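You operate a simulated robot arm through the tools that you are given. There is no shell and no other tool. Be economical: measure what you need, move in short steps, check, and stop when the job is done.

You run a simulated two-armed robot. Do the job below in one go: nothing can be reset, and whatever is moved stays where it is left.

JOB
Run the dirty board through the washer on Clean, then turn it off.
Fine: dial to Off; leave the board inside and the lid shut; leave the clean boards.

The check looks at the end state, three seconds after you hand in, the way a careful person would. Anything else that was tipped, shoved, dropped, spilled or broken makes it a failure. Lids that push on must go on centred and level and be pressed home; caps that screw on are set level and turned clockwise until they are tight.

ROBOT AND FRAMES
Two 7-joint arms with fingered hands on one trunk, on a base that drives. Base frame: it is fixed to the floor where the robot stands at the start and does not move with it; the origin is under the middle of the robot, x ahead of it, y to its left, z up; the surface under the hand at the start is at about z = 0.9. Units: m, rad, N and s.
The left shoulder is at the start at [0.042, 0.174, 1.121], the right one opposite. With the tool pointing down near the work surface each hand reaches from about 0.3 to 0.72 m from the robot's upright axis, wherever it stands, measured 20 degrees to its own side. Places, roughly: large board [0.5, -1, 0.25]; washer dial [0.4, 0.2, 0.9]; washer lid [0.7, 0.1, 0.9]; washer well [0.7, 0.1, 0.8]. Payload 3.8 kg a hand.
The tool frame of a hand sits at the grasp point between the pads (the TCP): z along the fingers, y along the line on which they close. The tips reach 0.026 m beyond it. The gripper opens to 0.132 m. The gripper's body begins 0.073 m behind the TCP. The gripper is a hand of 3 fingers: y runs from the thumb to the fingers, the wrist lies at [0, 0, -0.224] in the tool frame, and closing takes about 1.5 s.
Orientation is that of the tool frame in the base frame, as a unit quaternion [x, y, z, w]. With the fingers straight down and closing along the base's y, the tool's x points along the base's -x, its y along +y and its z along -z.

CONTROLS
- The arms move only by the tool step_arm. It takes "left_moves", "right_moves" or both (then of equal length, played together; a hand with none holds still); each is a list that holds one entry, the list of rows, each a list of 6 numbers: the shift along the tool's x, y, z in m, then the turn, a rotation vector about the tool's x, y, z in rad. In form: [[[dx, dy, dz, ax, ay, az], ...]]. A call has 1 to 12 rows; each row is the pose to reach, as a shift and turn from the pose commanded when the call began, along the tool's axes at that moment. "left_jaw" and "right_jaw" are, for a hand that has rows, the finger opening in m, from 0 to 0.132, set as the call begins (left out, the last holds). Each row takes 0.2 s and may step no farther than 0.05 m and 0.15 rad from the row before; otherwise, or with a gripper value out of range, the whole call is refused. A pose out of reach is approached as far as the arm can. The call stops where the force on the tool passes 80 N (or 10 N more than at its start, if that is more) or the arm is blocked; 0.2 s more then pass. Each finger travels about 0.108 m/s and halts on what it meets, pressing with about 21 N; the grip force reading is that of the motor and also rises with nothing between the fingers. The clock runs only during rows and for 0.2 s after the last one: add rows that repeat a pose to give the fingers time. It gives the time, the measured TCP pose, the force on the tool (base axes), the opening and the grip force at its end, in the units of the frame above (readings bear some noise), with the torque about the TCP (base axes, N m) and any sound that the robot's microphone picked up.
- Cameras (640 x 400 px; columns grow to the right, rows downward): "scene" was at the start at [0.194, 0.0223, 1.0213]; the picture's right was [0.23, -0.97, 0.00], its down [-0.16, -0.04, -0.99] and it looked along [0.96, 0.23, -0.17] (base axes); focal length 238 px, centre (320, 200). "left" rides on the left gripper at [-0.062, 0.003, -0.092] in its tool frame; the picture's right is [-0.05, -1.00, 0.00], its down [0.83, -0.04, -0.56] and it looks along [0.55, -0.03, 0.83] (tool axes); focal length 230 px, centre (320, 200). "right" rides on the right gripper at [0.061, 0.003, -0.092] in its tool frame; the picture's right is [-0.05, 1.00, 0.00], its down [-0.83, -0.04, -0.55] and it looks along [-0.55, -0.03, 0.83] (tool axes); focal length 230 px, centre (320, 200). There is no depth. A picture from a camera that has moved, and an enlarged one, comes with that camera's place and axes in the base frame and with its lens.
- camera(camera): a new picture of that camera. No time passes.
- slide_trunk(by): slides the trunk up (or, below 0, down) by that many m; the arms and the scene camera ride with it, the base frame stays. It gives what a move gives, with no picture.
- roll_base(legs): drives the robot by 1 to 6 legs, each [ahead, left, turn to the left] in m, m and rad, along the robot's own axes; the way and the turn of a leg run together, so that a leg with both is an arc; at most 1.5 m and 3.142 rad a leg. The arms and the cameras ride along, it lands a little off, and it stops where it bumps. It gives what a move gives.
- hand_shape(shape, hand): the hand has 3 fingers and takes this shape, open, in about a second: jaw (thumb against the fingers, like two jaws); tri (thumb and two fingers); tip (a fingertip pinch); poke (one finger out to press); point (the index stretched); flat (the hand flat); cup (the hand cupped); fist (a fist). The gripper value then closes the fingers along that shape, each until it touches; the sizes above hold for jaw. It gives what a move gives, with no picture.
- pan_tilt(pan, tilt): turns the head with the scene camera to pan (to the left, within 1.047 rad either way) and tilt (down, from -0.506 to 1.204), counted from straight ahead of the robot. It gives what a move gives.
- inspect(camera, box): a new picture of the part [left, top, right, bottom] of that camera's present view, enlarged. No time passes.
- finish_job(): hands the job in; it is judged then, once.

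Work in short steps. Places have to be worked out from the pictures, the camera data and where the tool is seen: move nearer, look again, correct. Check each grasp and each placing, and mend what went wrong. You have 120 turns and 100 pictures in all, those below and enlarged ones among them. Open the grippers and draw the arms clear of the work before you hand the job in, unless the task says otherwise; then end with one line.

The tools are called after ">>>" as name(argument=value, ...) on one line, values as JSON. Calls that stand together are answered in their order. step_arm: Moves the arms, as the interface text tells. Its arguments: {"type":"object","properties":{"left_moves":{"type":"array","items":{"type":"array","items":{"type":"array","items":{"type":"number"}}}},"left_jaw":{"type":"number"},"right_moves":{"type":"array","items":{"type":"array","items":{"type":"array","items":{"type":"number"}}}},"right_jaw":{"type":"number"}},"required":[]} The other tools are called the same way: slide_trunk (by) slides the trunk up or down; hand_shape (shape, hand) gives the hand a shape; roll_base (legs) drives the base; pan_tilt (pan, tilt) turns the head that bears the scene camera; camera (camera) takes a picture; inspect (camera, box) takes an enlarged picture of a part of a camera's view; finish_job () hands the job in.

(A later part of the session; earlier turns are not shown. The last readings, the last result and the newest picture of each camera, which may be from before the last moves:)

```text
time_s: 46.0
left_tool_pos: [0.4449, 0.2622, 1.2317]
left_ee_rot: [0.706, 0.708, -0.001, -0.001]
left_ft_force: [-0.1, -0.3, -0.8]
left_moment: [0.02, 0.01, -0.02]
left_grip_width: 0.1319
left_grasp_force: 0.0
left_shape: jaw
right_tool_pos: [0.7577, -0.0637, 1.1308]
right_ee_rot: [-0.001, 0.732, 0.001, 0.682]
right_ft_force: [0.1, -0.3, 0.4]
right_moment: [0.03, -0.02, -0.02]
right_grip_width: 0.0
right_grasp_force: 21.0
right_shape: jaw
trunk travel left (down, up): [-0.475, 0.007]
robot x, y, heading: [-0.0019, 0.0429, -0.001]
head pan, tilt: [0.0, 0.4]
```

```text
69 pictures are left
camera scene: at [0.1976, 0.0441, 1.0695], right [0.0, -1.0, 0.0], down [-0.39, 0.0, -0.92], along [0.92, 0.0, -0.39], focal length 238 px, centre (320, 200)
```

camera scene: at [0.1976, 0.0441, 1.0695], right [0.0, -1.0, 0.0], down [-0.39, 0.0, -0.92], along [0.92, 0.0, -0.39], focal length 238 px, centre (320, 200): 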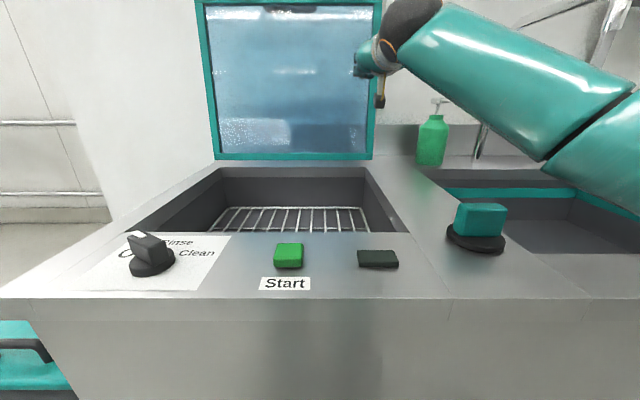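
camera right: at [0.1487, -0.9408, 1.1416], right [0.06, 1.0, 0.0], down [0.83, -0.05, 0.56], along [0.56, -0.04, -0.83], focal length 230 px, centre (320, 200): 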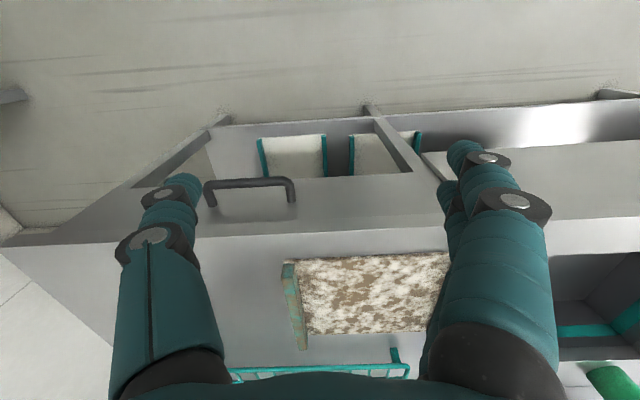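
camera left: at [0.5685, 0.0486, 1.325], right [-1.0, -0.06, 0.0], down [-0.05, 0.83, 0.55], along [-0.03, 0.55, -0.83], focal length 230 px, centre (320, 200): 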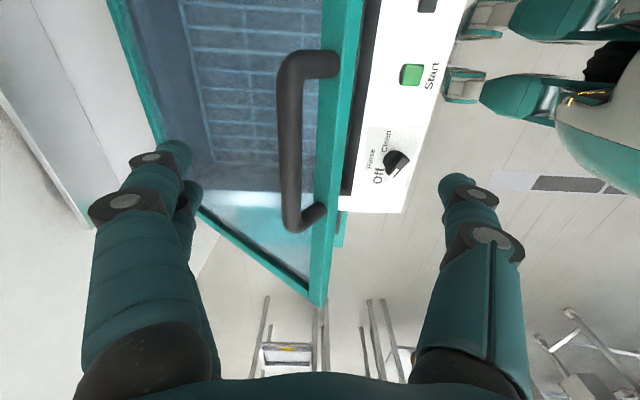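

The lid rests open against its stop. I'll withdraw the right hand, and turn the left hand back to closing along y at the same time.

>>> step_arm(right_moves=[[[0, 0, -0.045, 0, 0, 0], [0.02, 0, -0.088, 0, 0, 0], [0.05, 0, -0.127, 0, 0, 0], [0.08, 0, -0.165, 0, 0, 0], [0.1, -0.02, -0.2, 0, 0, 0], [0.1, -0.05, -0.22, 0, 0, 0], [0.1, -0.08, -0.235, 0, 0, 0], [0.1, -0.115, -0.255, 0, 0, 0], [0.1, -0.145, -0.28, 0, 0, 0], [0.1, -0.145, -0.289, 0, 0, 0], [0.1, -0.145, -0.289, 0, 0, 0]]], left_moves=[[[0.01, 0, 0, 0, 0, -0.15], [0.02, 0, 0, 0, 0, -0.3], [0.03, 0, 0, 0, 0, -0.45], [0.04, -0.01, 0, 0, 0, -0.6], [0.05, -0.02, 0.03, 0, 0, -0.75], [0.06, -0.03, 0.06, 0, 0, -0.9], [0.06, -0.04, 0.09, 0, 0, -1.05], [0.06, -0.05, 0.11, 0, 0, -1.2], [0.06, -0.05, 0.13, 0, 0, -1.35], [0.06, -0.05, 0.15, 0, 0, -1.5], [0.06, -0.05, 0.17, 0, 0, -1.57]]])

>>> step_arm(right_moves=[[[0, 0, 0, 0, 0.14, 0], [0, 0, 0, 0, 0.28, 0], [0, 0, 0, 0, 0.42, 0], [0, 0, 0, 0, 0.56, 0], [0, 0, 0, 0, 0.7, 0], [0, 0, 0, 0, 0.84, 0], [0, 0, 0, 0, 0.98, 0], [0, 0, 0, 0, 1.12, 0], [0, 0, 0, 0, 1.26, 0], [0, 0, 0, 0, 1.4, 0], [0, 0, 0, 0, 1.5, 0]]], right_jaw=0.08)

>>> camera(camera="scene")

```text
time_s: 48.4
left_tool_pos: [0.3955, 0.3182, 1.0617]
left_ee_rot: [-0.002, 1.0, 0.0, 0.0]
left_ft_force: [-0.1, 0.9, -0.9]
left_moment: [-0.01, -0.02, -0.03]
left_grip_width: 0.1318
left_grasp_force: 0.1
left_shape: jaw
right_tool_pos: [0.461, -0.2069, 1.0507]
right_ee_rot: [-0.001, 0.731, 0.001, 0.682]
right_ft_force: [0.3, -0.7, -0.6]
right_moment: [0.01, -0.01, 0.02]
right_grip_width: 0.0
right_grasp_force: 21.1
right_shape: jaw
trunk travel left (down, up): [-0.475, 0.007]
robot x, y, heading: [-0.0031, 0.0426, 0.005]
head pan, tilt: [0.0, 0.4]
```

```text
time_s: 50.8
left_tool_pos: [0.3955, 0.3192, 1.0624]
left_ee_rot: [-0.001, 1.0, 0.0, 0.0]
left_ft_force: [0.5, 0.3, 0.1]
left_moment: [0.0, 0.03, -0.01]
left_grip_width: 0.1319
left_grasp_force: 0.0
left_shape: jaw
right_tool_pos: [0.4634, -0.2074, 1.0516]
right_ee_rot: [0.0, 1.0, 0.0, 0.0]
right_ft_force: [0.1, -0.4, 0.1]
right_moment: [0.0, -0.02, -0.01]
right_grip_width: 0.08
right_grasp_force: 0.2
right_shape: jaw
right hand out of reach, approached as far as the arm can: row 1, 2
trunk travel left (down, up): [-0.475, 0.007]
robot x, y, heading: [-0.004, 0.0464, -0.002]
head pan, tilt: [0.0, 0.4]
```

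```text
68 pictures are left
camera scene: at [0.1977, 0.0443, 1.0695], right [0.0, -1.0, 0.0], down [-0.39, 0.0, -0.92], along [0.92, 0.0, -0.39], focal length 238 px, centre (320, 200)
```

scene: 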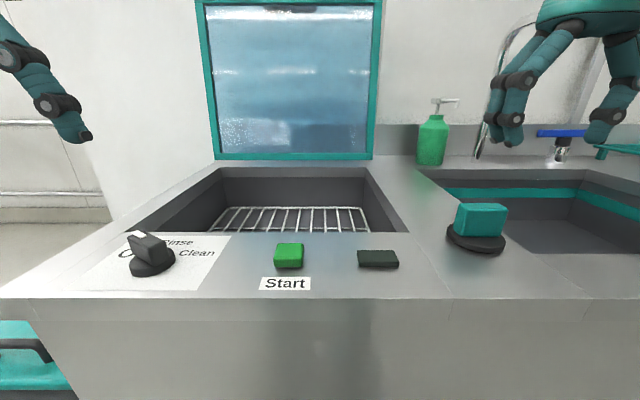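

Lid open, hands reset. Now I drive back and to the right to the dirty board.

>>> roll_base(legs=[[-0.25, 0, 0], [0, -0.92, 0]])

>>> pan_tilt(pan=0.0, tilt=0.5)

>>> camera(camera="scene")

```text
time_s: 60.6
left_tool_pos: [0.1444, -0.6029, 1.0629]
left_ee_rot: [0.0, 1.0, 0.001, 0.0]
left_ft_force: [-0.3, 0.0, 0.0]
left_moment: [0.01, 0.0, 0.03]
left_grip_width: 0.132
left_grasp_force: 0.1
left_shape: jaw
right_tool_pos: [0.2113, -1.1296, 1.0506]
right_ee_rot: [-0.001, 1.0, 0.0, 0.001]
right_ft_force: [0.5, 0.2, -0.6]
right_moment: [0.04, 0.0, 0.01]
right_grip_width: 0.0801
right_grasp_force: 0.0
right_shape: jaw
trunk travel left (down, up): [-0.475, 0.007]
robot x, y, heading: [-0.2566, -0.8784, 0.003]
head pan, tilt: [0.0, 0.4]
```

```text
time_s: 61.3
left_tool_pos: [0.1429, -0.6036, 1.0638]
left_ee_rot: [-0.001, 1.0, 0.0, 0.0]
left_ft_force: [0.0, -0.2, -0.7]
left_moment: [-0.03, -0.01, -0.01]
left_grip_width: 0.1321
left_grasp_force: 0.1
left_shape: jaw
right_tool_pos: [0.2104, -1.1295, 1.0506]
right_ee_rot: [0.0, 1.0, 0.0, 0.001]
right_ft_force: [-0.5, 0.5, -0.3]
right_moment: [0.0, 0.0, 0.0]
right_grip_width: 0.0801
right_grasp_force: 0.2
right_shape: jaw
trunk travel left (down, up): [-0.475, 0.007]
robot x, y, heading: [-0.2574, -0.8768, -0.001]
head pan, tilt: [0.0, 0.499]
```

```text
67 pictures are left
camera scene: at [-0.0559, -0.8776, 1.0604], right [0.0, -1.0, 0.0], down [-0.48, 0.0, -0.88], along [0.88, 0.0, -0.48], focal length 238 px, centre (320, 200)
```

scene: 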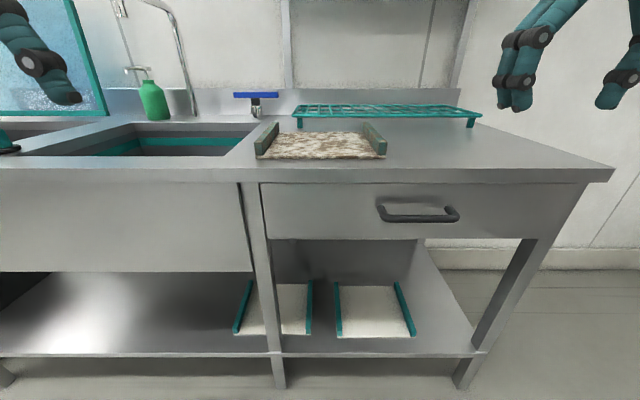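

The robot is centred on the board. I'll drive forward and take a closer look.

>>> roll_base(legs=[[0.25, 0, 0]])

>>> camera(camera="scene")

```text
time_s: 63.1
left_tool_pos: [0.3921, -0.6009, 1.0631]
left_ee_rot: [-0.003, 1.0, 0.0, 0.0]
left_ft_force: [0.7, 0.6, 0.6]
left_moment: [0.04, 0.05, 0.0]
left_grip_width: 0.1319
left_grasp_force: 0.0
left_shape: jaw
right_tool_pos: [0.461, -1.1267, 1.0509]
right_ee_rot: [-0.001, 1.0, 0.0, 0.001]
right_ft_force: [0.2, 0.2, -0.4]
right_moment: [0.03, -0.02, 0.02]
right_grip_width: 0.0801
right_grasp_force: 0.1
right_shape: jaw
trunk travel left (down, up): [-0.475, 0.007]
robot x, y, heading: [-0.0103, -0.8774, 0.004]
head pan, tilt: [0.0, 0.499]
```

```text
66 pictures are left
camera scene: at [0.1929, -0.8764, 1.0604], right [0.0, -1.0, 0.0], down [-0.48, 0.0, -0.88], along [0.88, 0.0, -0.48], focal length 238 px, centre (320, 200)
```

scene: 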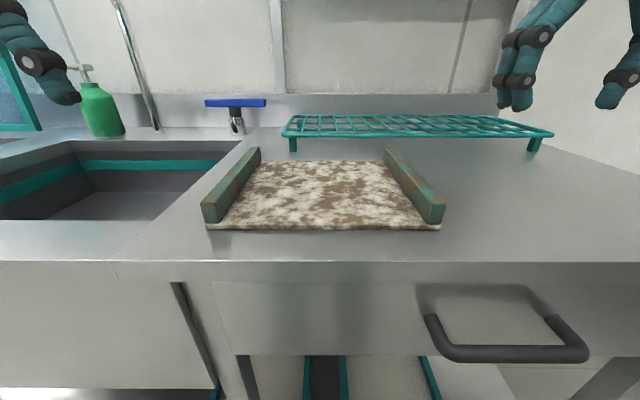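

The rails are centred at about y = -0.757 and y = -0.998, x 0.41–0.62, with tops near z = 0.935. I'll bring both hands above the rail middles at z ≈ 0.99.

>>> step_arm(left_moves=[[[-0.024, -0.031, 0.0, 0, 0, 0], [-0.049, -0.062, 0.0, 0, 0, 0], [-0.074, -0.094, 0.01, 0, 0, 0], [-0.098, -0.125, 0.03, 0, 0, 0], [-0.123, -0.156, 0.05, 0, 0, 0], [-0.123, -0.156, 0.073, 0, 0, 0]]], right_moves=[[[-0.011, 0.026, 0.0, 0, 0, 0], [-0.022, 0.052, 0.0, 0, 0, 0], [-0.033, 0.078, 0.01, 0, 0, 0], [-0.044, 0.103, 0.02, 0, 0, 0], [-0.054, 0.129, 0.04, 0, 0, 0], [-0.054, 0.129, 0.061, 0, 0, 0]]], left_jaw=0.07, right_jaw=0.07)

>>> camera(camera="scene")

>>> camera(camera="left")

>>> camera(camera="right")

```text
time_s: 64.5
left_tool_pos: [0.514, -0.7572, 0.9889]
left_ee_rot: [-0.003, 1.0, 0.0, -0.001]
left_ft_force: [-0.6, -0.3, 0.5]
left_moment: [0.02, -0.01, -0.02]
left_grip_width: 0.0704
left_grasp_force: 0.1
left_shape: jaw
right_tool_pos: [0.5131, -0.9994, 0.9888]
right_ee_rot: [-0.002, 1.0, 0.0, 0.001]
right_ft_force: [0.2, -0.1, -0.2]
right_moment: [-0.01, -0.02, 0.03]
right_grip_width: 0.0705
right_grasp_force: 0.0
right_shape: jaw
trunk travel left (down, up): [-0.475, 0.007]
robot x, y, heading: [-0.009, -0.8785, 0.002]
head pan, tilt: [0.0, 0.499]
```

```text
65 pictures are left
camera scene: at [0.1927, -0.8762, 1.0603], right [0.0, -1.0, 0.0], down [-0.48, 0.0, -0.88], along [0.88, 0.0, -0.48], focal length 238 px, centre (320, 200)
```

scene: 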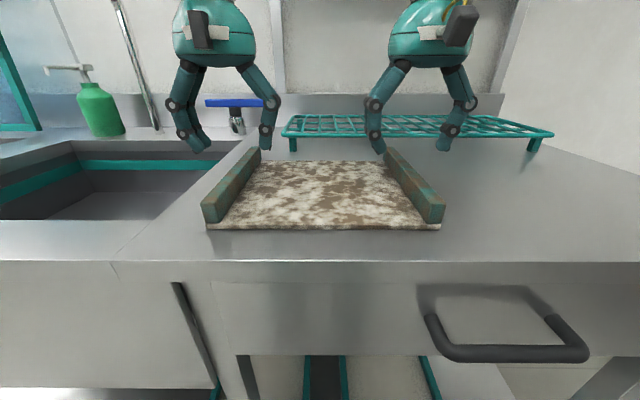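

```text
64 pictures are left
camera left: at [0.5762, -0.7532, 1.0815], right [0.06, -1.0, 0.0], down [-0.83, -0.05, 0.55], along [-0.55, -0.03, -0.83], focal length 230 px, centre (320, 200)
```

left: 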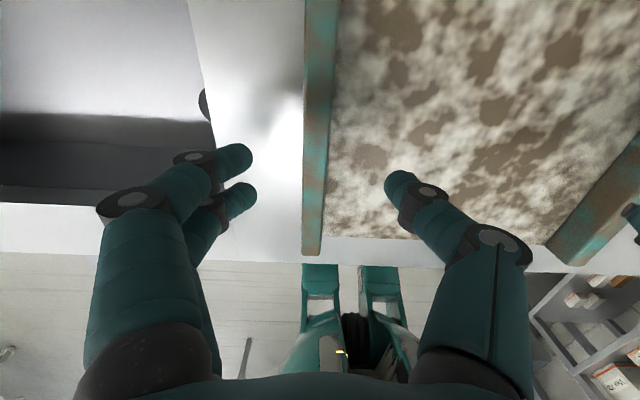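

```text
63 pictures are left
camera right: at [0.4516, -0.9964, 1.0806], right [0.05, 1.0, 0.0], down [0.83, -0.04, 0.56], along [0.56, -0.03, -0.83], focal length 230 px, centre (320, 200)
```

right: 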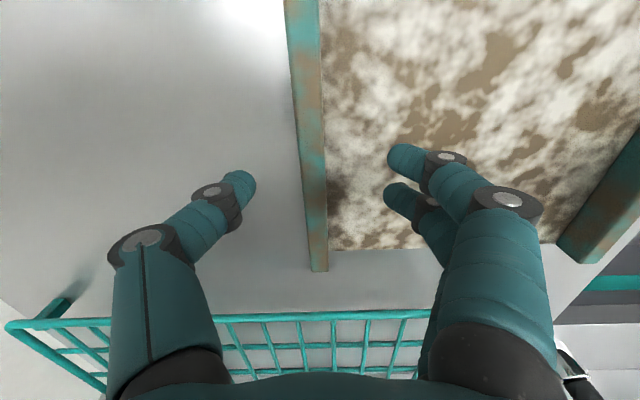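

Both rails lie between the fingers; small corrections (left +0.003, right -0.006 in y), then I descend to z ≈ 0.944.

>>> step_arm(left_moves=[[[0, 0.003, 0.02, 0, 0, 0], [0, 0.003, 0.035, 0, 0, 0], [0, 0.003, 0.045, 0, 0, 0]]], right_moves=[[[0, -0.006, 0.02, 0, 0, 0], [0, -0.006, 0.035, 0, 0, 0], [0, -0.006, 0.045, 0, 0, 0]]])

>>> inspect(camera="scene", box=[140, 80, 500, 260])

```text
time_s: 65.3
left_tool_pos: [0.5162, -0.7541, 0.946]
left_ee_rot: [-0.003, 1.0, 0.001, 0.001]
left_ft_force: [-0.1, -0.6, 0.7]
left_moment: [-0.01, 0.0, 0.04]
left_grip_width: 0.0705
left_grasp_force: 0.0
left_shape: jaw
right_tool_pos: [0.516, -1.0043, 0.9454]
right_ee_rot: [-0.002, 1.0, 0.0, 0.0]
right_ft_force: [-0.4, -0.1, -0.2]
right_moment: [0.03, 0.0, -0.03]
right_grip_width: 0.0706
right_grasp_force: 0.0
right_shape: jaw
trunk travel left (down, up): [-0.475, 0.007]
robot x, y, heading: [-0.0062, -0.8792, 0.002]
head pan, tilt: [0.0, 0.499]
```

```text
1.78 times, centred on (320, 170) of scene
camera zoom: at [0.1929, -0.8764, 1.0603], right [0.0, -1.0, 0.0], down [-0.48, 0.0, -0.88], along [0.88, 0.0, -0.48], focal length 423 px, centre (320, 253)
```

zoom: 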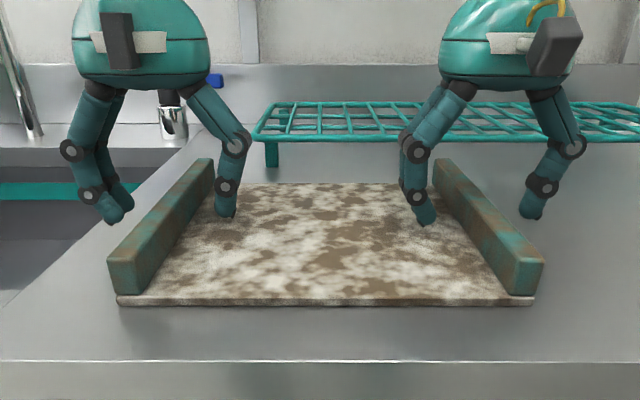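

The inner fingertips are just above the plate. I close both hands.

>>> step_arm(left_moves=[[[0, 0, 0.003, 0, 0, 0], [0, 0, 0.003, 0, 0, 0], [0, 0, 0.003, 0, 0, 0], [0, 0, 0.003, 0, 0, 0], [0, 0, 0.003, 0, 0, 0]]], right_moves=[[[0, 0, 0.003, 0, 0, 0], [0, 0, 0.003, 0, 0, 0], [0, 0, 0.003, 0, 0, 0], [0, 0, 0.003, 0, 0, 0], [0, 0, 0.003, 0, 0, 0]]], left_jaw=0, right_jaw=0)

>>> inspect(camera="scene", box=[140, 80, 500, 260])

```text
time_s: 66.5
left_tool_pos: [0.5159, -0.7539, 0.9407]
left_ee_rot: [-0.002, 1.0, 0.0, 0.0]
left_ft_force: [-0.1, 0.6, 0.4]
left_moment: [0.02, 0.04, 0.03]
left_grip_width: 0.0132
left_grasp_force: 21.2
left_shape: jaw
right_tool_pos: [0.514, -1.0031, 0.9412]
right_ee_rot: [-0.001, 1.0, 0.0, 0.001]
right_ft_force: [-0.6, -1.1, 0.7]
right_moment: [-0.01, 0.0, -0.02]
right_grip_width: 0.013
right_grasp_force: 20.7
right_shape: jaw
trunk travel left (down, up): [-0.475, 0.007]
robot x, y, heading: [-0.0065, -0.876, 0.005]
head pan, tilt: [0.0, 0.499]
```

```text
1.78 times, centred on (320, 170) of scene
camera zoom: at [0.1929, -0.8764, 1.0603], right [0.0, -1.0, 0.0], down [-0.48, 0.0, -0.88], along [0.88, 0.0, -0.48], focal length 423 px, centre (320, 253)
```

zoom: 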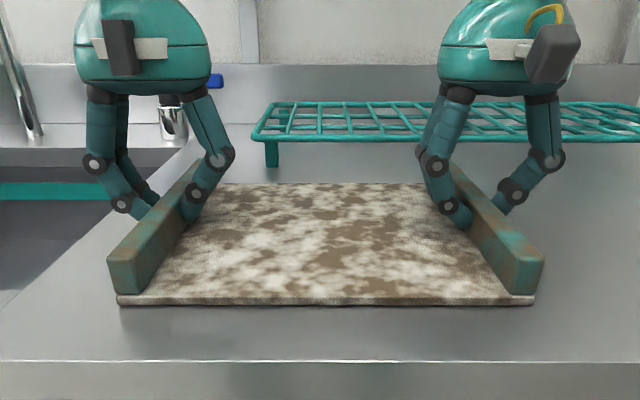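

Both rails are gripped (width 0.013). I lift slowly and check.

>>> step_arm(left_moves=[[[0, 0, -0.01, 0, 0, 0], [0, 0, -0.02, 0, 0, 0], [0, 0, -0.03, 0, 0, 0], [0, 0, -0.04, 0, 0, 0]]], right_moves=[[[0, 0, -0.01, 0, 0, 0], [0, 0, -0.02, 0, 0, 0], [0, 0, -0.03, 0, 0, 0], [0, 0, -0.04, 0, 0, 0]]])

>>> camera(camera="scene")

```text
time_s: 67.5
left_tool_pos: [0.5152, -0.7533, 0.9818]
left_ee_rot: [-0.002, 1.0, 0.0, 0.0]
left_ft_force: [-0.2, 1.5, -1.1]
left_moment: [0.07, 0.0, 0.02]
left_grip_width: 0.013
left_grasp_force: 20.9
left_shape: jaw
right_tool_pos: [0.514, -1.0038, 0.9812]
right_ee_rot: [-0.001, 1.0, 0.0, 0.001]
right_ft_force: [-0.2, -2.4, -0.3]
right_moment: [0.0, 0.01, -0.02]
right_grip_width: 0.013
right_grasp_force: 21.3
right_shape: jaw
trunk travel left (down, up): [-0.475, 0.007]
robot x, y, heading: [-0.0067, -0.879, 0.001]
head pan, tilt: [0.0, 0.499]
```

```text
60 pictures are left
camera scene: at [0.1928, -0.8764, 1.0604], right [0.0, -1.0, 0.0], down [-0.48, 0.0, -0.88], along [0.88, 0.0, -0.48], focal length 238 px, centre (320, 200)
```

scene: 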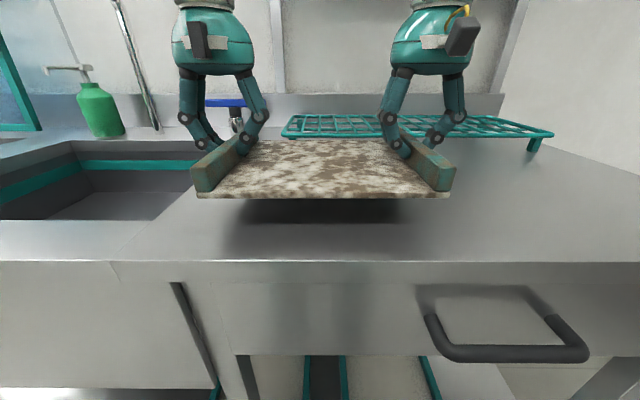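

The board is up, level and light. I raise it further, then back off and drive left to the washer.

>>> step_arm(left_moves=[[[0, 0, -0.02, 0, 0, 0], [0, 0, -0.04, 0, 0, 0], [0, 0, -0.06, 0, 0, 0], [0, 0, -0.07, 0, 0, 0]]], right_moves=[[[0, 0, -0.02, 0, 0, 0], [0, 0, -0.04, 0, 0, 0], [0, 0, -0.06, 0, 0, 0], [0, 0, -0.07, 0, 0, 0]]])

>>> roll_base(legs=[[-0.25, 0, 0], [0, 0.5, 0], [0, 0.49, 0]])

>>> camera(camera="scene")

```text
time_s: 68.5
left_tool_pos: [0.5139, -0.7537, 1.0512]
left_ee_rot: [-0.002, 1.0, 0.0, 0.0]
left_ft_force: [0.4, 1.5, -0.4]
left_moment: [0.07, 0.0, 0.02]
left_grip_width: 0.0127
left_grasp_force: 21.6
left_shape: jaw
right_tool_pos: [0.5136, -1.0042, 1.0534]
right_ee_rot: [-0.002, 1.0, 0.0, 0.001]
right_ft_force: [0.2, -2.0, -0.5]
right_moment: [-0.06, 0.01, 0.0]
right_grip_width: 0.013
right_grasp_force: 20.8
right_shape: jaw
trunk travel left (down, up): [-0.475, 0.007]
robot x, y, heading: [-0.0072, -0.8783, 0.005]
head pan, tilt: [0.0, 0.499]
```

```text
time_s: 79.3
left_tool_pos: [0.2548, 0.2417, 1.0523]
left_ee_rot: [-0.006, 1.0, 0.001, 0.0]
left_ft_force: [-0.6, -1.9, -0.4]
left_moment: [-0.04, 0.04, 0.01]
left_grip_width: 0.0127
left_grasp_force: 20.9
left_shape: jaw
right_tool_pos: [0.2577, -0.0089, 1.0525]
right_ee_rot: [-0.006, 1.0, 0.0, 0.001]
right_ft_force: [0.7, 2.7, -1.2]
right_moment: [0.07, 0.04, 0.01]
right_grip_width: 0.013
right_grasp_force: 20.8
right_shape: jaw
trunk travel left (down, up): [-0.475, 0.007]
robot x, y, heading: [-0.2664, 0.1131, 0.006]
head pan, tilt: [0.0, 0.499]
```

```text
59 pictures are left
camera scene: at [-0.065, 0.1168, 1.0603], right [0.01, -1.0, 0.0], down [-0.48, -0.01, -0.88], along [0.88, 0.01, -0.48], focal length 238 px, centre (320, 200)
```

scene: 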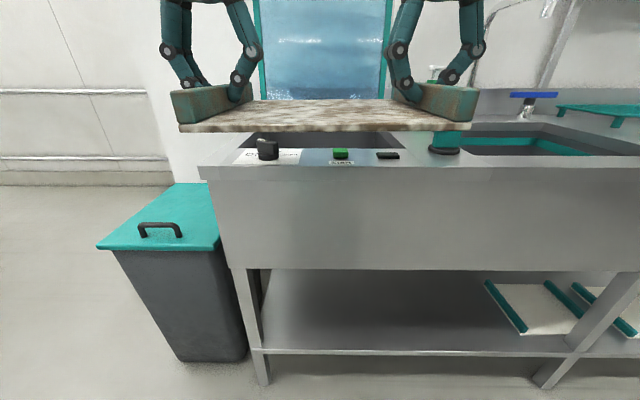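

The board is centred at y ≈ 0.116. I drive forward so it is in front of the open well.

>>> roll_base(legs=[[0.265, -0.003, -0.006]])

>>> step_arm(left_moves=[[[-0.03, 0, 0, 0, 0, 0], [-0.06, 0, 0, 0, 0, 0], [-0.09, 0, 0, 0, 0, 0], [-0.12, 0, 0, 0, 0, 0]]], right_moves=[[[-0.03, 0, 0, 0, 0, 0], [-0.06, 0, 0, 0, 0, 0], [-0.09, 0, 0, 0, 0, 0], [-0.12, 0, 0, 0, 0, 0]]])

>>> camera(camera="scene")

>>> camera(camera="left")

>>> camera(camera="right")

```text
time_s: 81.2
left_tool_pos: [0.5231, 0.2384, 1.0512]
left_ee_rot: [-0.003, 1.0, 0.0, 0.0]
left_ft_force: [0.1, -2.3, -0.2]
left_moment: [0.02, -0.01, 0.01]
left_grip_width: 0.0125
left_grasp_force: 21.3
left_shape: jaw
right_tool_pos: [0.5224, -0.0116, 1.0511]
right_ee_rot: [-0.004, 1.0, 0.0, 0.0]
right_ft_force: [0.4, 0.9, -0.3]
right_moment: [0.04, 0.03, 0.0]
right_grip_width: 0.013
right_grasp_force: 21.2
right_shape: jaw
trunk travel left (down, up): [-0.475, 0.007]
robot x, y, heading: [0.0009, 0.1139, 0.003]
head pan, tilt: [0.0, 0.499]
```

```text
time_s: 82.2
left_tool_pos: [0.6379, 0.2405, 1.0529]
left_ee_rot: [-0.001, 1.0, -0.001, 0.001]
left_ft_force: [0.2, -3.2, -1.8]
left_moment: [-0.02, 0.03, 0.01]
left_grip_width: 0.0125
left_grasp_force: 21.2
left_shape: jaw
left hand out of reach, approached as far as the arm can: row 4
right_tool_pos: [0.6424, -0.0084, 1.0537]
right_ee_rot: [-0.007, 1.0, 0.002, 0.001]
right_ft_force: [-0.4, 3.1, -1.3]
right_moment: [0.1, -0.02, 0.05]
right_grip_width: 0.0129
right_grasp_force: 20.7
right_shape: jaw
trunk travel left (down, up): [-0.475, 0.007]
robot x, y, heading: [-0.0, 0.1137, 0.008]
head pan, tilt: [0.0, 0.499]
```

```text
58 pictures are left
camera scene: at [0.2016, 0.116, 1.0606], right [0.01, -1.0, 0.0], down [-0.48, 0.0, -0.88], along [0.88, 0.01, -0.48], focal length 238 px, centre (320, 200)
```

scene: 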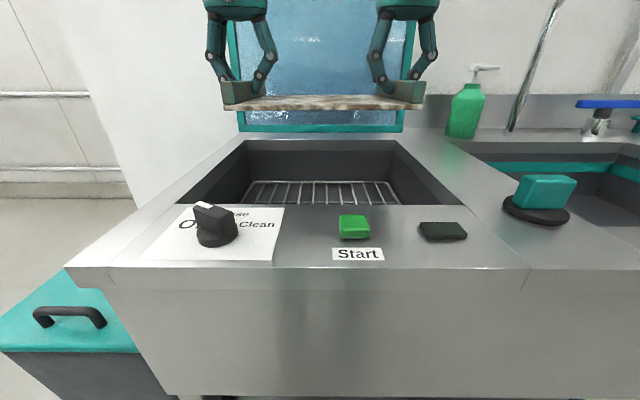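

```text
57 pictures are left
camera left: at [0.6996, 0.2432, 1.1442], right [0.05, -1.0, 0.0], down [-0.83, -0.04, 0.55], along [-0.55, -0.03, -0.83], focal length 230 px, centre (320, 200)
```

left: 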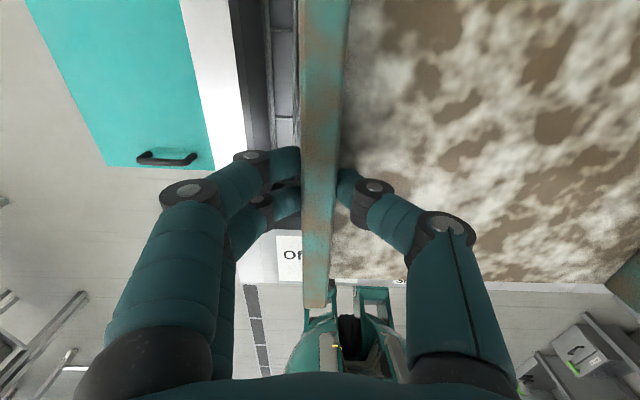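

```text
56 pictures are left
camera right: at [0.5801, -0.0064, 1.1445], right [0.04, 1.0, 0.0], down [0.83, -0.03, 0.56], along [0.56, -0.02, -0.83], focal length 230 px, centre (320, 200)
```

right: 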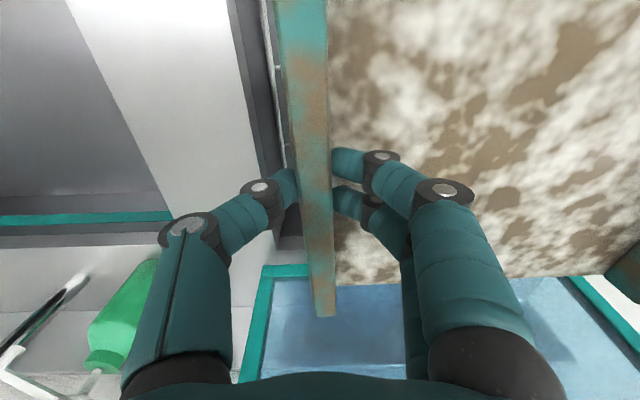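

The board is over the well (well about x 0.473–0.805, y -0.075–0.298, rack near z 0.80). I shift it 4 mm right and lower it to the rim to check clearance.

>>> step_arm(left_moves=[[[0, -0.004, 0.03, 0, 0, 0], [0, -0.004, 0.06, 0, 0, 0], [0, -0.004, 0.09, 0, 0, 0], [0, -0.004, 0.115, 0, 0, 0]]], right_moves=[[[0, -0.004, 0.03, 0, 0, 0], [0, -0.004, 0.06, 0, 0, 0], [0, -0.004, 0.09, 0, 0, 0], [0, -0.004, 0.115, 0, 0, 0]]])

>>> camera(camera="scene")

>>> camera(camera="left")

>>> camera(camera="right")

```text
time_s: 83.2
left_tool_pos: [0.6388, 0.2362, 0.9356]
left_ee_rot: [-0.004, 1.0, 0.0, 0.0]
left_ft_force: [1.2, -3.5, -1.4]
left_moment: [-0.04, 0.04, 0.04]
left_grip_width: 0.0123
left_grasp_force: 20.5
left_shape: jaw
right_tool_pos: [0.6461, -0.0144, 0.9376]
right_ee_rot: [-0.004, 1.0, 0.0, 0.0]
right_ft_force: [-0.4, 3.0, -0.7]
right_moment: [0.13, -0.05, 0.07]
right_grip_width: 0.0128
right_grasp_force: 21.6
right_shape: jaw
trunk travel left (down, up): [-0.475, 0.007]
robot x, y, heading: [0.0015, 0.1136, 0.011]
head pan, tilt: [0.0, 0.499]
```

```text
55 pictures are left
camera scene: at [0.2023, 0.1152, 1.0601], right [0.01, -1.0, 0.0], down [-0.48, 0.0, -0.88], along [0.88, 0.01, -0.48], focal length 238 px, centre (320, 200)
```

scene: 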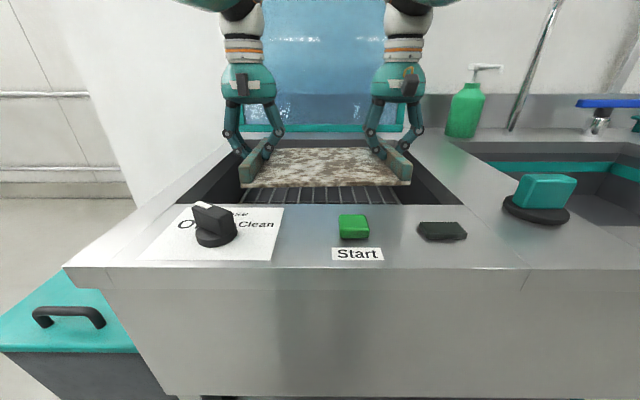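

```text
54 pictures are left
camera left: at [0.7001, 0.2393, 1.0273], right [0.06, -1.0, 0.0], down [-0.83, -0.05, 0.56], along [-0.55, -0.03, -0.83], focal length 230 px, centre (320, 200)
```

left: 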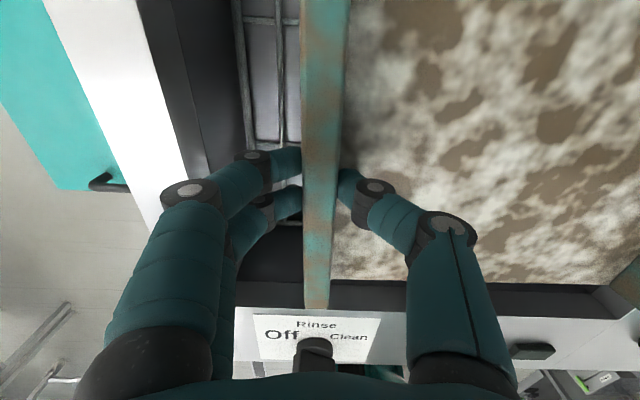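

```text
53 pictures are left
camera right: at [0.5843, -0.0109, 1.0285], right [0.04, 1.0, 0.0], down [0.83, -0.04, 0.55], along [0.55, -0.02, -0.83], focal length 230 px, centre (320, 200)
```

right: 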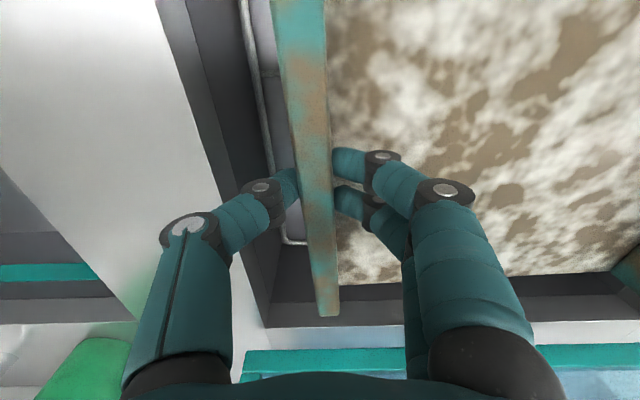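

The board is entering the well with clearance all round. I continue down gently, watching the forces.

>>> step_arm(left_moves=[[[0, 0, 0.015, 0, 0, 0], [0, 0, 0.03, 0, 0, 0], [0, 0, 0.045, 0, 0, 0], [0, 0, 0.06, 0, 0, 0]]], right_moves=[[[0, 0, 0.016, 0, 0, 0], [0, 0, 0.031, 0, 0, 0], [0, 0, 0.046, 0, 0, 0], [0, 0, 0.062, 0, 0, 0]]])

>>> camera(camera="scene")

>>> camera(camera="left")

>>> camera(camera="right")

```text
time_s: 84.2
left_tool_pos: [0.6363, 0.2389, 0.8763]
left_ee_rot: [-0.004, 1.0, -0.001, 0.001]
left_ft_force: [1.1, -4.8, -1.1]
left_moment: [-0.11, 0.02, 0.02]
left_grip_width: 0.0123
left_grasp_force: 21.1
left_shape: jaw
left hand out of reach, approached as far as the arm can: row 4
right_tool_pos: [0.6408, -0.0123, 0.8762]
right_ee_rot: [-0.004, 1.0, 0.0, 0.001]
right_ft_force: [-1.0, 5.7, -0.9]
right_moment: [0.19, -0.03, 0.09]
right_grip_width: 0.0128
right_grasp_force: 21.1
right_shape: jaw
right hand out of reach, approached as far as the arm can: row 4
trunk travel left (down, up): [-0.475, 0.007]
robot x, y, heading: [0.0011, 0.1153, 0.005]
head pan, tilt: [0.0, 0.499]
```

```text
52 pictures are left
camera scene: at [0.2021, 0.1162, 1.0603], right [0.01, -1.0, 0.0], down [-0.48, 0.0, -0.88], along [0.88, 0.01, -0.48], focal length 238 px, centre (320, 200)
```

scene: 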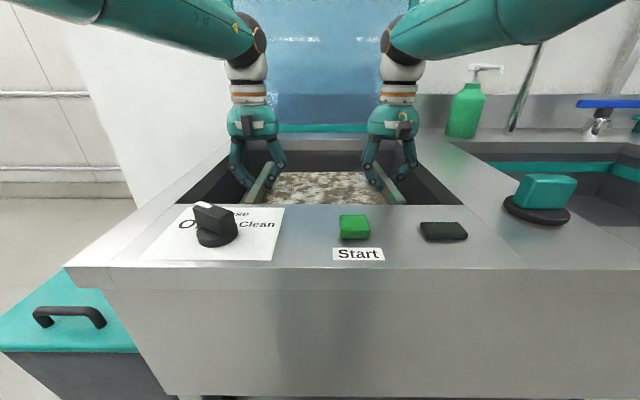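

```text
51 pictures are left
camera left: at [0.6966, 0.241, 0.9678], right [0.06, -1.0, 0.0], down [-0.83, -0.05, 0.56], along [-0.55, -0.03, -0.83], focal length 230 px, centre (320, 200)
```

left: 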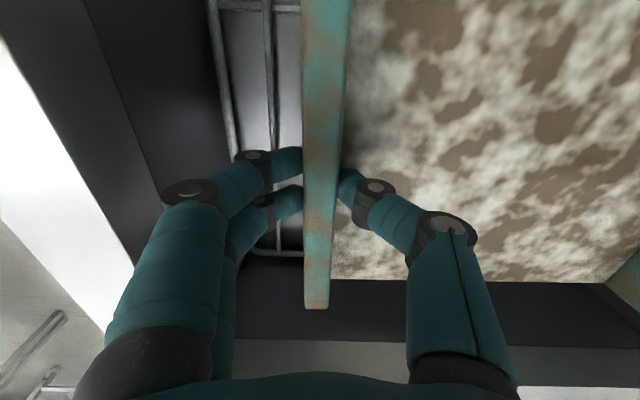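

```text
50 pictures are left
camera right: at [0.5793, -0.01, 0.9672], right [0.04, 1.0, 0.0], down [0.83, -0.04, 0.56], along [0.56, -0.02, -0.83], focal length 230 px, centre (320, 200)
```

right: 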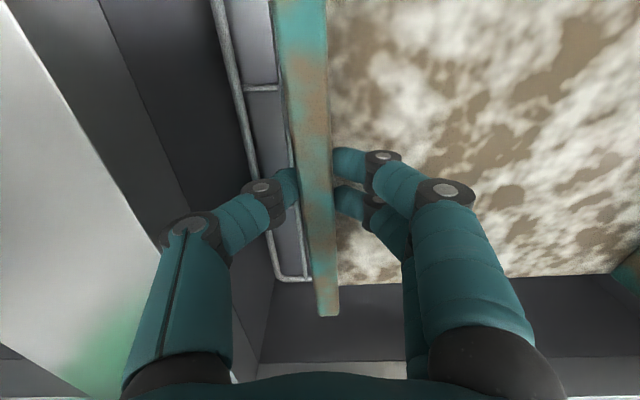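

The arms are at their reach limit at this trunk height, so I lower the trunk instead to bring the board down onto the rack.

>>> slide_trunk(by=-0.025)

>>> camera(camera="scene")

```text
time_s: 85.1
left_tool_pos: [0.6335, 0.2354, 0.8552]
left_ee_rot: [-0.003, 1.0, -0.001, 0.002]
left_ft_force: [0.8, -3.5, -4.1]
left_moment: [-0.04, -0.03, 0.01]
left_grip_width: 0.0117
left_grasp_force: 20.7
left_shape: jaw
right_tool_pos: [0.638, -0.0091, 0.8143]
right_ee_rot: [-0.009, 0.999, 0.003, -0.031]
right_ft_force: [-8.9, 0.2, 34.5]
right_moment: [-0.09, 0.07, 0.1]
right_grip_width: 0.0182
right_grasp_force: 21.2
right_shape: jaw
trunk travel left (down, up): [-0.451, 0.03]
robot x, y, heading: [0.002, 0.1142, 0.009]
head pan, tilt: [0.0, 0.499]
stopped: the force on the tool passed its limit at 83 N (the readings are from after the stop); the commanded pose is now the measured one
```

```text
49 pictures are left
camera scene: at [0.1979, 0.1157, 1.0265], right [0.01, -1.0, 0.0], down [-0.48, 0.0, -0.88], along [0.88, 0.01, -0.48], focal length 238 px, centre (320, 200)
```

scene: 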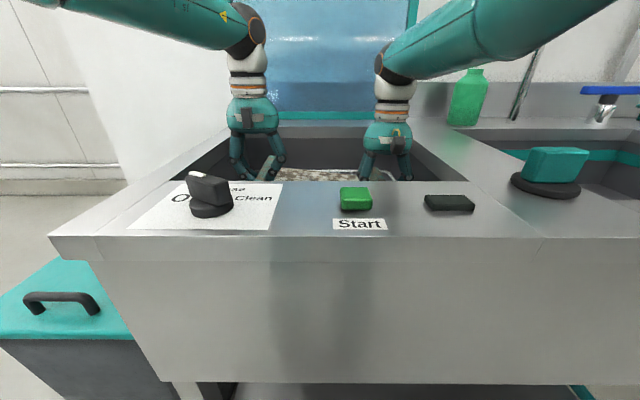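

The right hand dropped further than the left when the reach opened up, and it pressed on something. I'll look at both hands.

>>> camera(camera="right")

>>> camera(camera="left")

```text
48 pictures are left
camera right: at [0.5812, -0.0071, 0.9085], right [0.03, 1.0, 0.0], down [0.86, -0.03, 0.5], along [0.5, -0.01, -0.86], focal length 230 px, centre (320, 200)
```

right: 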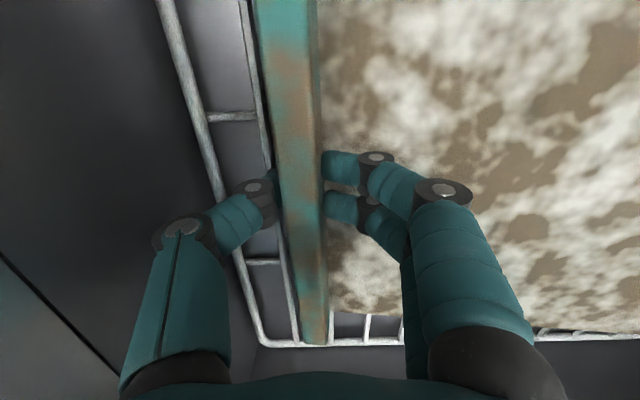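

```text
47 pictures are left
camera left: at [0.6946, 0.2391, 0.9463], right [0.06, -1.0, 0.0], down [-0.83, -0.05, 0.55], along [-0.55, -0.03, -0.83], focal length 230 px, centre (320, 200)
```

left: 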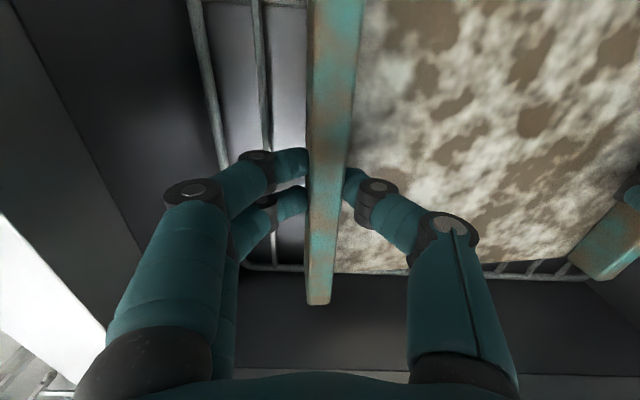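

The right end is resting on the rack; the left end is about 3–4 cm higher. I ease the right up a few mm and lower the left until it touches.

>>> step_arm(left_moves=[[[0, 0, 0.008, 0, 0, 0], [0, 0, 0.016, 0, 0, 0], [0, 0, 0.024, 0, 0, 0], [0, 0, 0.03, 0, 0, 0]]], right_moves=[[[0, 0, -0.003, 0, 0, 0], [0, 0, -0.004, 0, 0, 0], [0, 0, -0.004, 0, 0, 0], [0, 0, -0.004, 0, 0, 0]]])

>>> camera(camera="left")

>>> camera(camera="right")

```text
time_s: 86.1
left_tool_pos: [0.6348, 0.2381, 0.8271]
left_ee_rot: [-0.002, 1.0, -0.001, 0.002]
left_ft_force: [-1.6, 1.8, -0.5]
left_moment: [0.02, 0.02, 0.03]
left_grip_width: 0.0127
left_grasp_force: 21.3
left_shape: jaw
right_tool_pos: [0.6373, -0.0085, 0.814]
right_ee_rot: [-0.007, 0.999, 0.004, -0.033]
right_ft_force: [1.9, 4.4, 20.1]
right_moment: [0.02, -0.16, 0.02]
right_grip_width: 0.0162
right_grasp_force: 21.2
right_shape: jaw
trunk travel left (down, up): [-0.451, 0.03]
robot x, y, heading: [0.0029, 0.1101, 0.009]
head pan, tilt: [0.0, 0.499]
```

```text
46 pictures are left
camera left: at [0.6954, 0.2411, 0.9183], right [0.06, -1.0, 0.0], down [-0.83, -0.05, 0.55], along [-0.55, -0.03, -0.83], focal length 230 px, centre (320, 200)
```

left: 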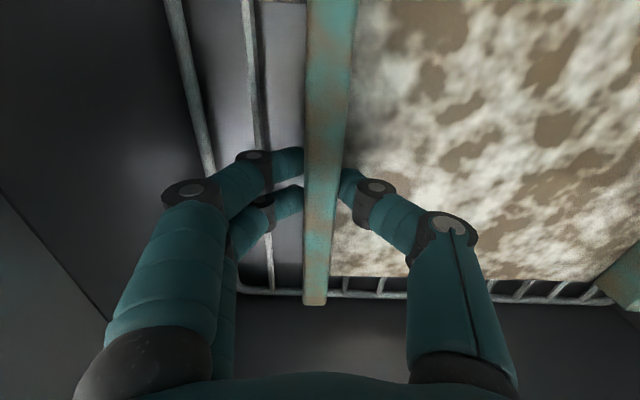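

```text
45 pictures are left
camera right: at [0.5811, -0.0076, 0.909], right [0.04, 1.0, 0.0], down [0.87, -0.03, 0.5], along [0.5, -0.02, -0.87], focal length 230 px, centre (320, 200)
```

right: 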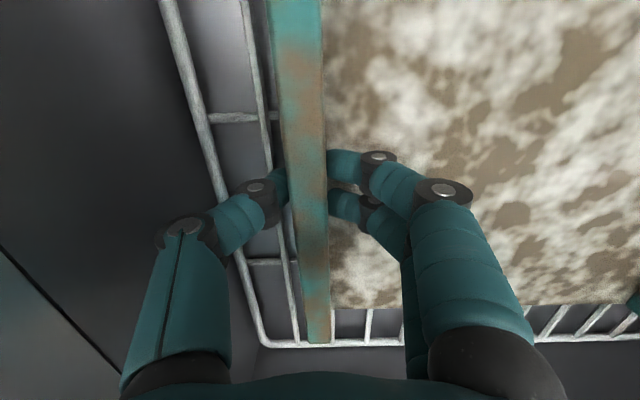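

Nearly level. I lower the left a little more to feel contact.

>>> step_arm(left_moves=[[[0, 0, 0.005, 0, 0, 0], [0, 0, 0.01, 0, 0, 0], [0, 0, 0.014, 0, 0, 0]]])

```text
time_s: 86.9
left_tool_pos: [0.6347, 0.2347, 0.819]
left_ee_rot: [-0.003, 1.0, -0.002, 0.007]
left_ft_force: [-6.5, 3.1, 38.9]
left_moment: [0.16, 0.09, -0.06]
left_grip_width: 0.0166
left_grasp_force: 20.8
left_shape: jaw
right_tool_pos: [0.6337, -0.0123, 0.8142]
right_ee_rot: [-0.007, 0.999, 0.003, -0.033]
right_ft_force: [6.3, 2.4, 5.8]
right_moment: [0.09, -0.18, -0.01]
right_grip_width: 0.0148
right_grasp_force: 21.3
right_shape: jaw
trunk travel left (down, up): [-0.451, 0.03]
robot x, y, heading: [0.0007, 0.1159, 0.009]
head pan, tilt: [0.0, 0.499]
```

Both ends now rest on the rack. I open both hands slightly, then raise them straight up.

>>> step_arm(left_moves=[[[0, 0, -0.006, 0, 0, 0], [0, 0, -0.006, 0, 0, 0], [0, 0, -0.006, 0, 0, 0], [0, 0, -0.006, 0, 0, 0]]], right_moves=[[[0, 0, -0.004, 0, 0, 0], [0, 0, -0.004, 0, 0, 0], [0, 0, -0.004, 0, 0, 0], [0, 0, -0.004, 0, 0, 0]]], left_jaw=0.045, right_jaw=0.045)

>>> step_arm(left_moves=[[[0, 0, -0.02, 0, 0, 0], [0, 0, -0.05, 0, 0, 0], [0, 0, -0.09, 0, 0, 0], [0, 0, -0.13, 0, 0, 0], [0.02, 0, -0.17, 0, 0, 0], [0.03, 0, -0.2, 0, 0, 0], [0.05, 0, -0.23, 0, 0, 0]]], right_moves=[[[0, 0, -0.02, 0, 0, 0], [0, 0, -0.05, 0, 0, 0], [0, 0, -0.09, 0, 0, 0], [0, 0, -0.13, 0, 0, 0], [0.02, 0, -0.17, 0, 0, 0], [0.03, 0, -0.2, 0, 0, 0], [0.05, 0, -0.23, 0, 0, 0]]])

>>> camera(camera="scene")

>>> camera(camera="right")

```text
time_s: 87.9
left_tool_pos: [0.6353, 0.236, 0.8171]
left_ee_rot: [-0.003, 1.0, -0.002, 0.002]
left_ft_force: [-0.5, 0.3, 0.3]
left_moment: [-0.02, 0.0, 0.01]
left_grip_width: 0.0446
left_grasp_force: 0.0
left_shape: jaw
right_tool_pos: [0.6367, -0.0105, 0.8164]
right_ee_rot: [-0.008, 0.999, 0.003, -0.035]
right_ft_force: [-0.6, -3.1, 9.0]
right_moment: [0.15, -0.05, 0.01]
right_grip_width: 0.043
right_grasp_force: 0.1
right_shape: jaw
trunk travel left (down, up): [-0.451, 0.03]
robot x, y, heading: [0.0028, 0.112, 0.007]
head pan, tilt: [0.0, 0.499]
```

```text
time_s: 89.5
left_tool_pos: [0.5854, 0.2354, 1.0475]
left_ee_rot: [-0.003, 1.0, 0.0, 0.003]
left_ft_force: [0.1, -0.2, 0.4]
left_moment: [-0.01, -0.03, 0.01]
left_grip_width: 0.0444
left_grasp_force: 0.0
left_shape: jaw
right_tool_pos: [0.6395, -0.0052, 1.0574]
right_ee_rot: [-0.008, 0.999, 0.003, -0.035]
right_ft_force: [-0.3, -0.5, 0.1]
right_moment: [-0.01, 0.04, -0.01]
right_grip_width: 0.0446
right_grasp_force: 0.0
right_shape: jaw
right hand out of reach, approached as far as the arm can: row 1, 2, 3, 4, 5, 6, 7
trunk travel left (down, up): [-0.451, 0.03]
robot x, y, heading: [0.0021, 0.11, 0.009]
head pan, tilt: [0.0, 0.499]
```

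```text
44 pictures are left
camera scene: at [0.1988, 0.1156, 1.0272], right [0.01, -1.0, 0.0], down [-0.48, 0.0, -0.88], along [0.88, 0.01, -0.48], focal length 238 px, centre (320, 200)
```

scene: 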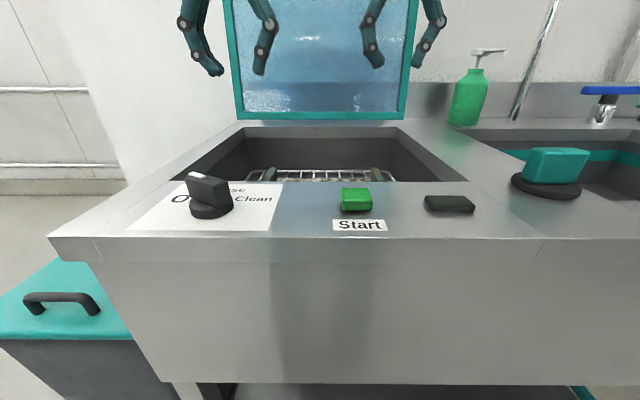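

```text
43 pictures are left
camera right: at [0.584, -0.0031, 1.1538], right [0.04, 1.0, 0.0], down [0.87, -0.03, 0.5], along [0.5, -0.02, -0.87], focal length 230 px, centre (320, 200)
```

right: 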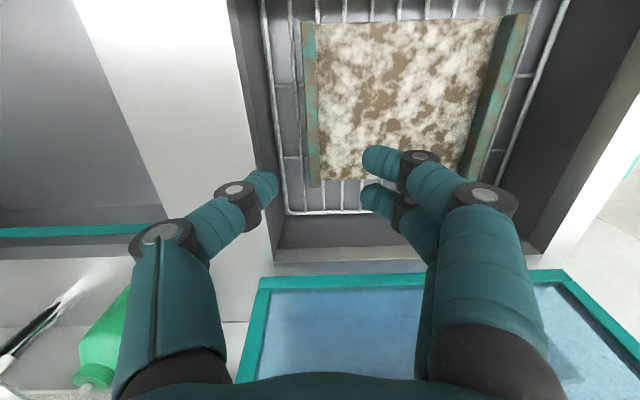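

The board lies flat on the rack. Closing the lid means pulling its top edge forward, and I need more reach for that, so I look down to see how close the base is to the counter.

>>> pan_tilt(pan=0.0, tilt=1.2)

>>> camera(camera="scene")

>>> camera(camera="left")

```text
time_s: 90.5
left_tool_pos: [0.5867, 0.2364, 1.0453]
left_ee_rot: [-0.003, 1.0, -0.001, 0.002]
left_ft_force: [-0.4, -0.5, -0.4]
left_moment: [-0.02, 0.01, -0.05]
left_grip_width: 0.0444
left_grasp_force: 0.0
left_shape: jaw
right_tool_pos: [0.6412, -0.0058, 1.0555]
right_ee_rot: [-0.008, 0.999, 0.001, -0.036]
right_ft_force: [0.2, 0.8, -0.2]
right_moment: [0.01, -0.02, 0.0]
right_grip_width: 0.0445
right_grasp_force: 0.0
right_shape: jaw
trunk travel left (down, up): [-0.451, 0.03]
robot x, y, heading: [0.002, 0.1132, 0.002]
head pan, tilt: [0.0, 1.201]
```

```text
42 pictures are left
camera scene: at [0.1648, 0.115, 0.9732], right [0.01, -1.0, 0.0], down [-0.93, -0.01, -0.36], along [0.36, 0.0, -0.93], focal length 238 px, centre (320, 200)
```

scene: 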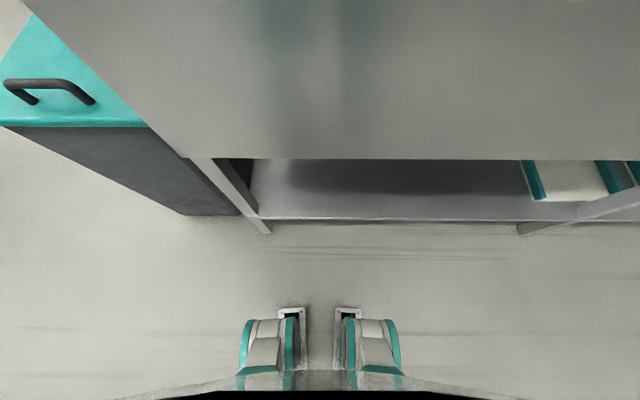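

```text
41 pictures are left
camera left: at [0.6469, 0.2395, 1.1378], right [0.06, -1.0, 0.0], down [-0.83, -0.05, 0.55], along [-0.55, -0.03, -0.83], focal length 230 px, centre (320, 200)
```

left: 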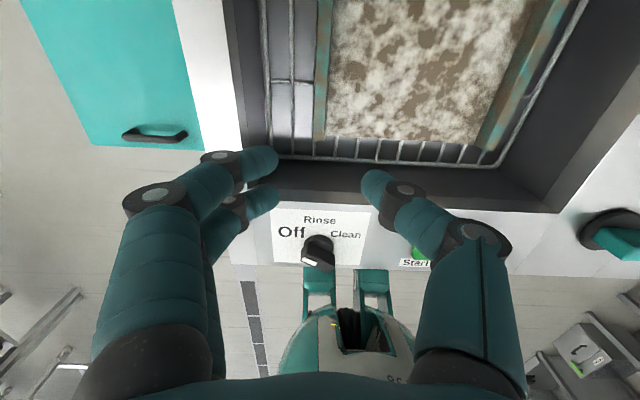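

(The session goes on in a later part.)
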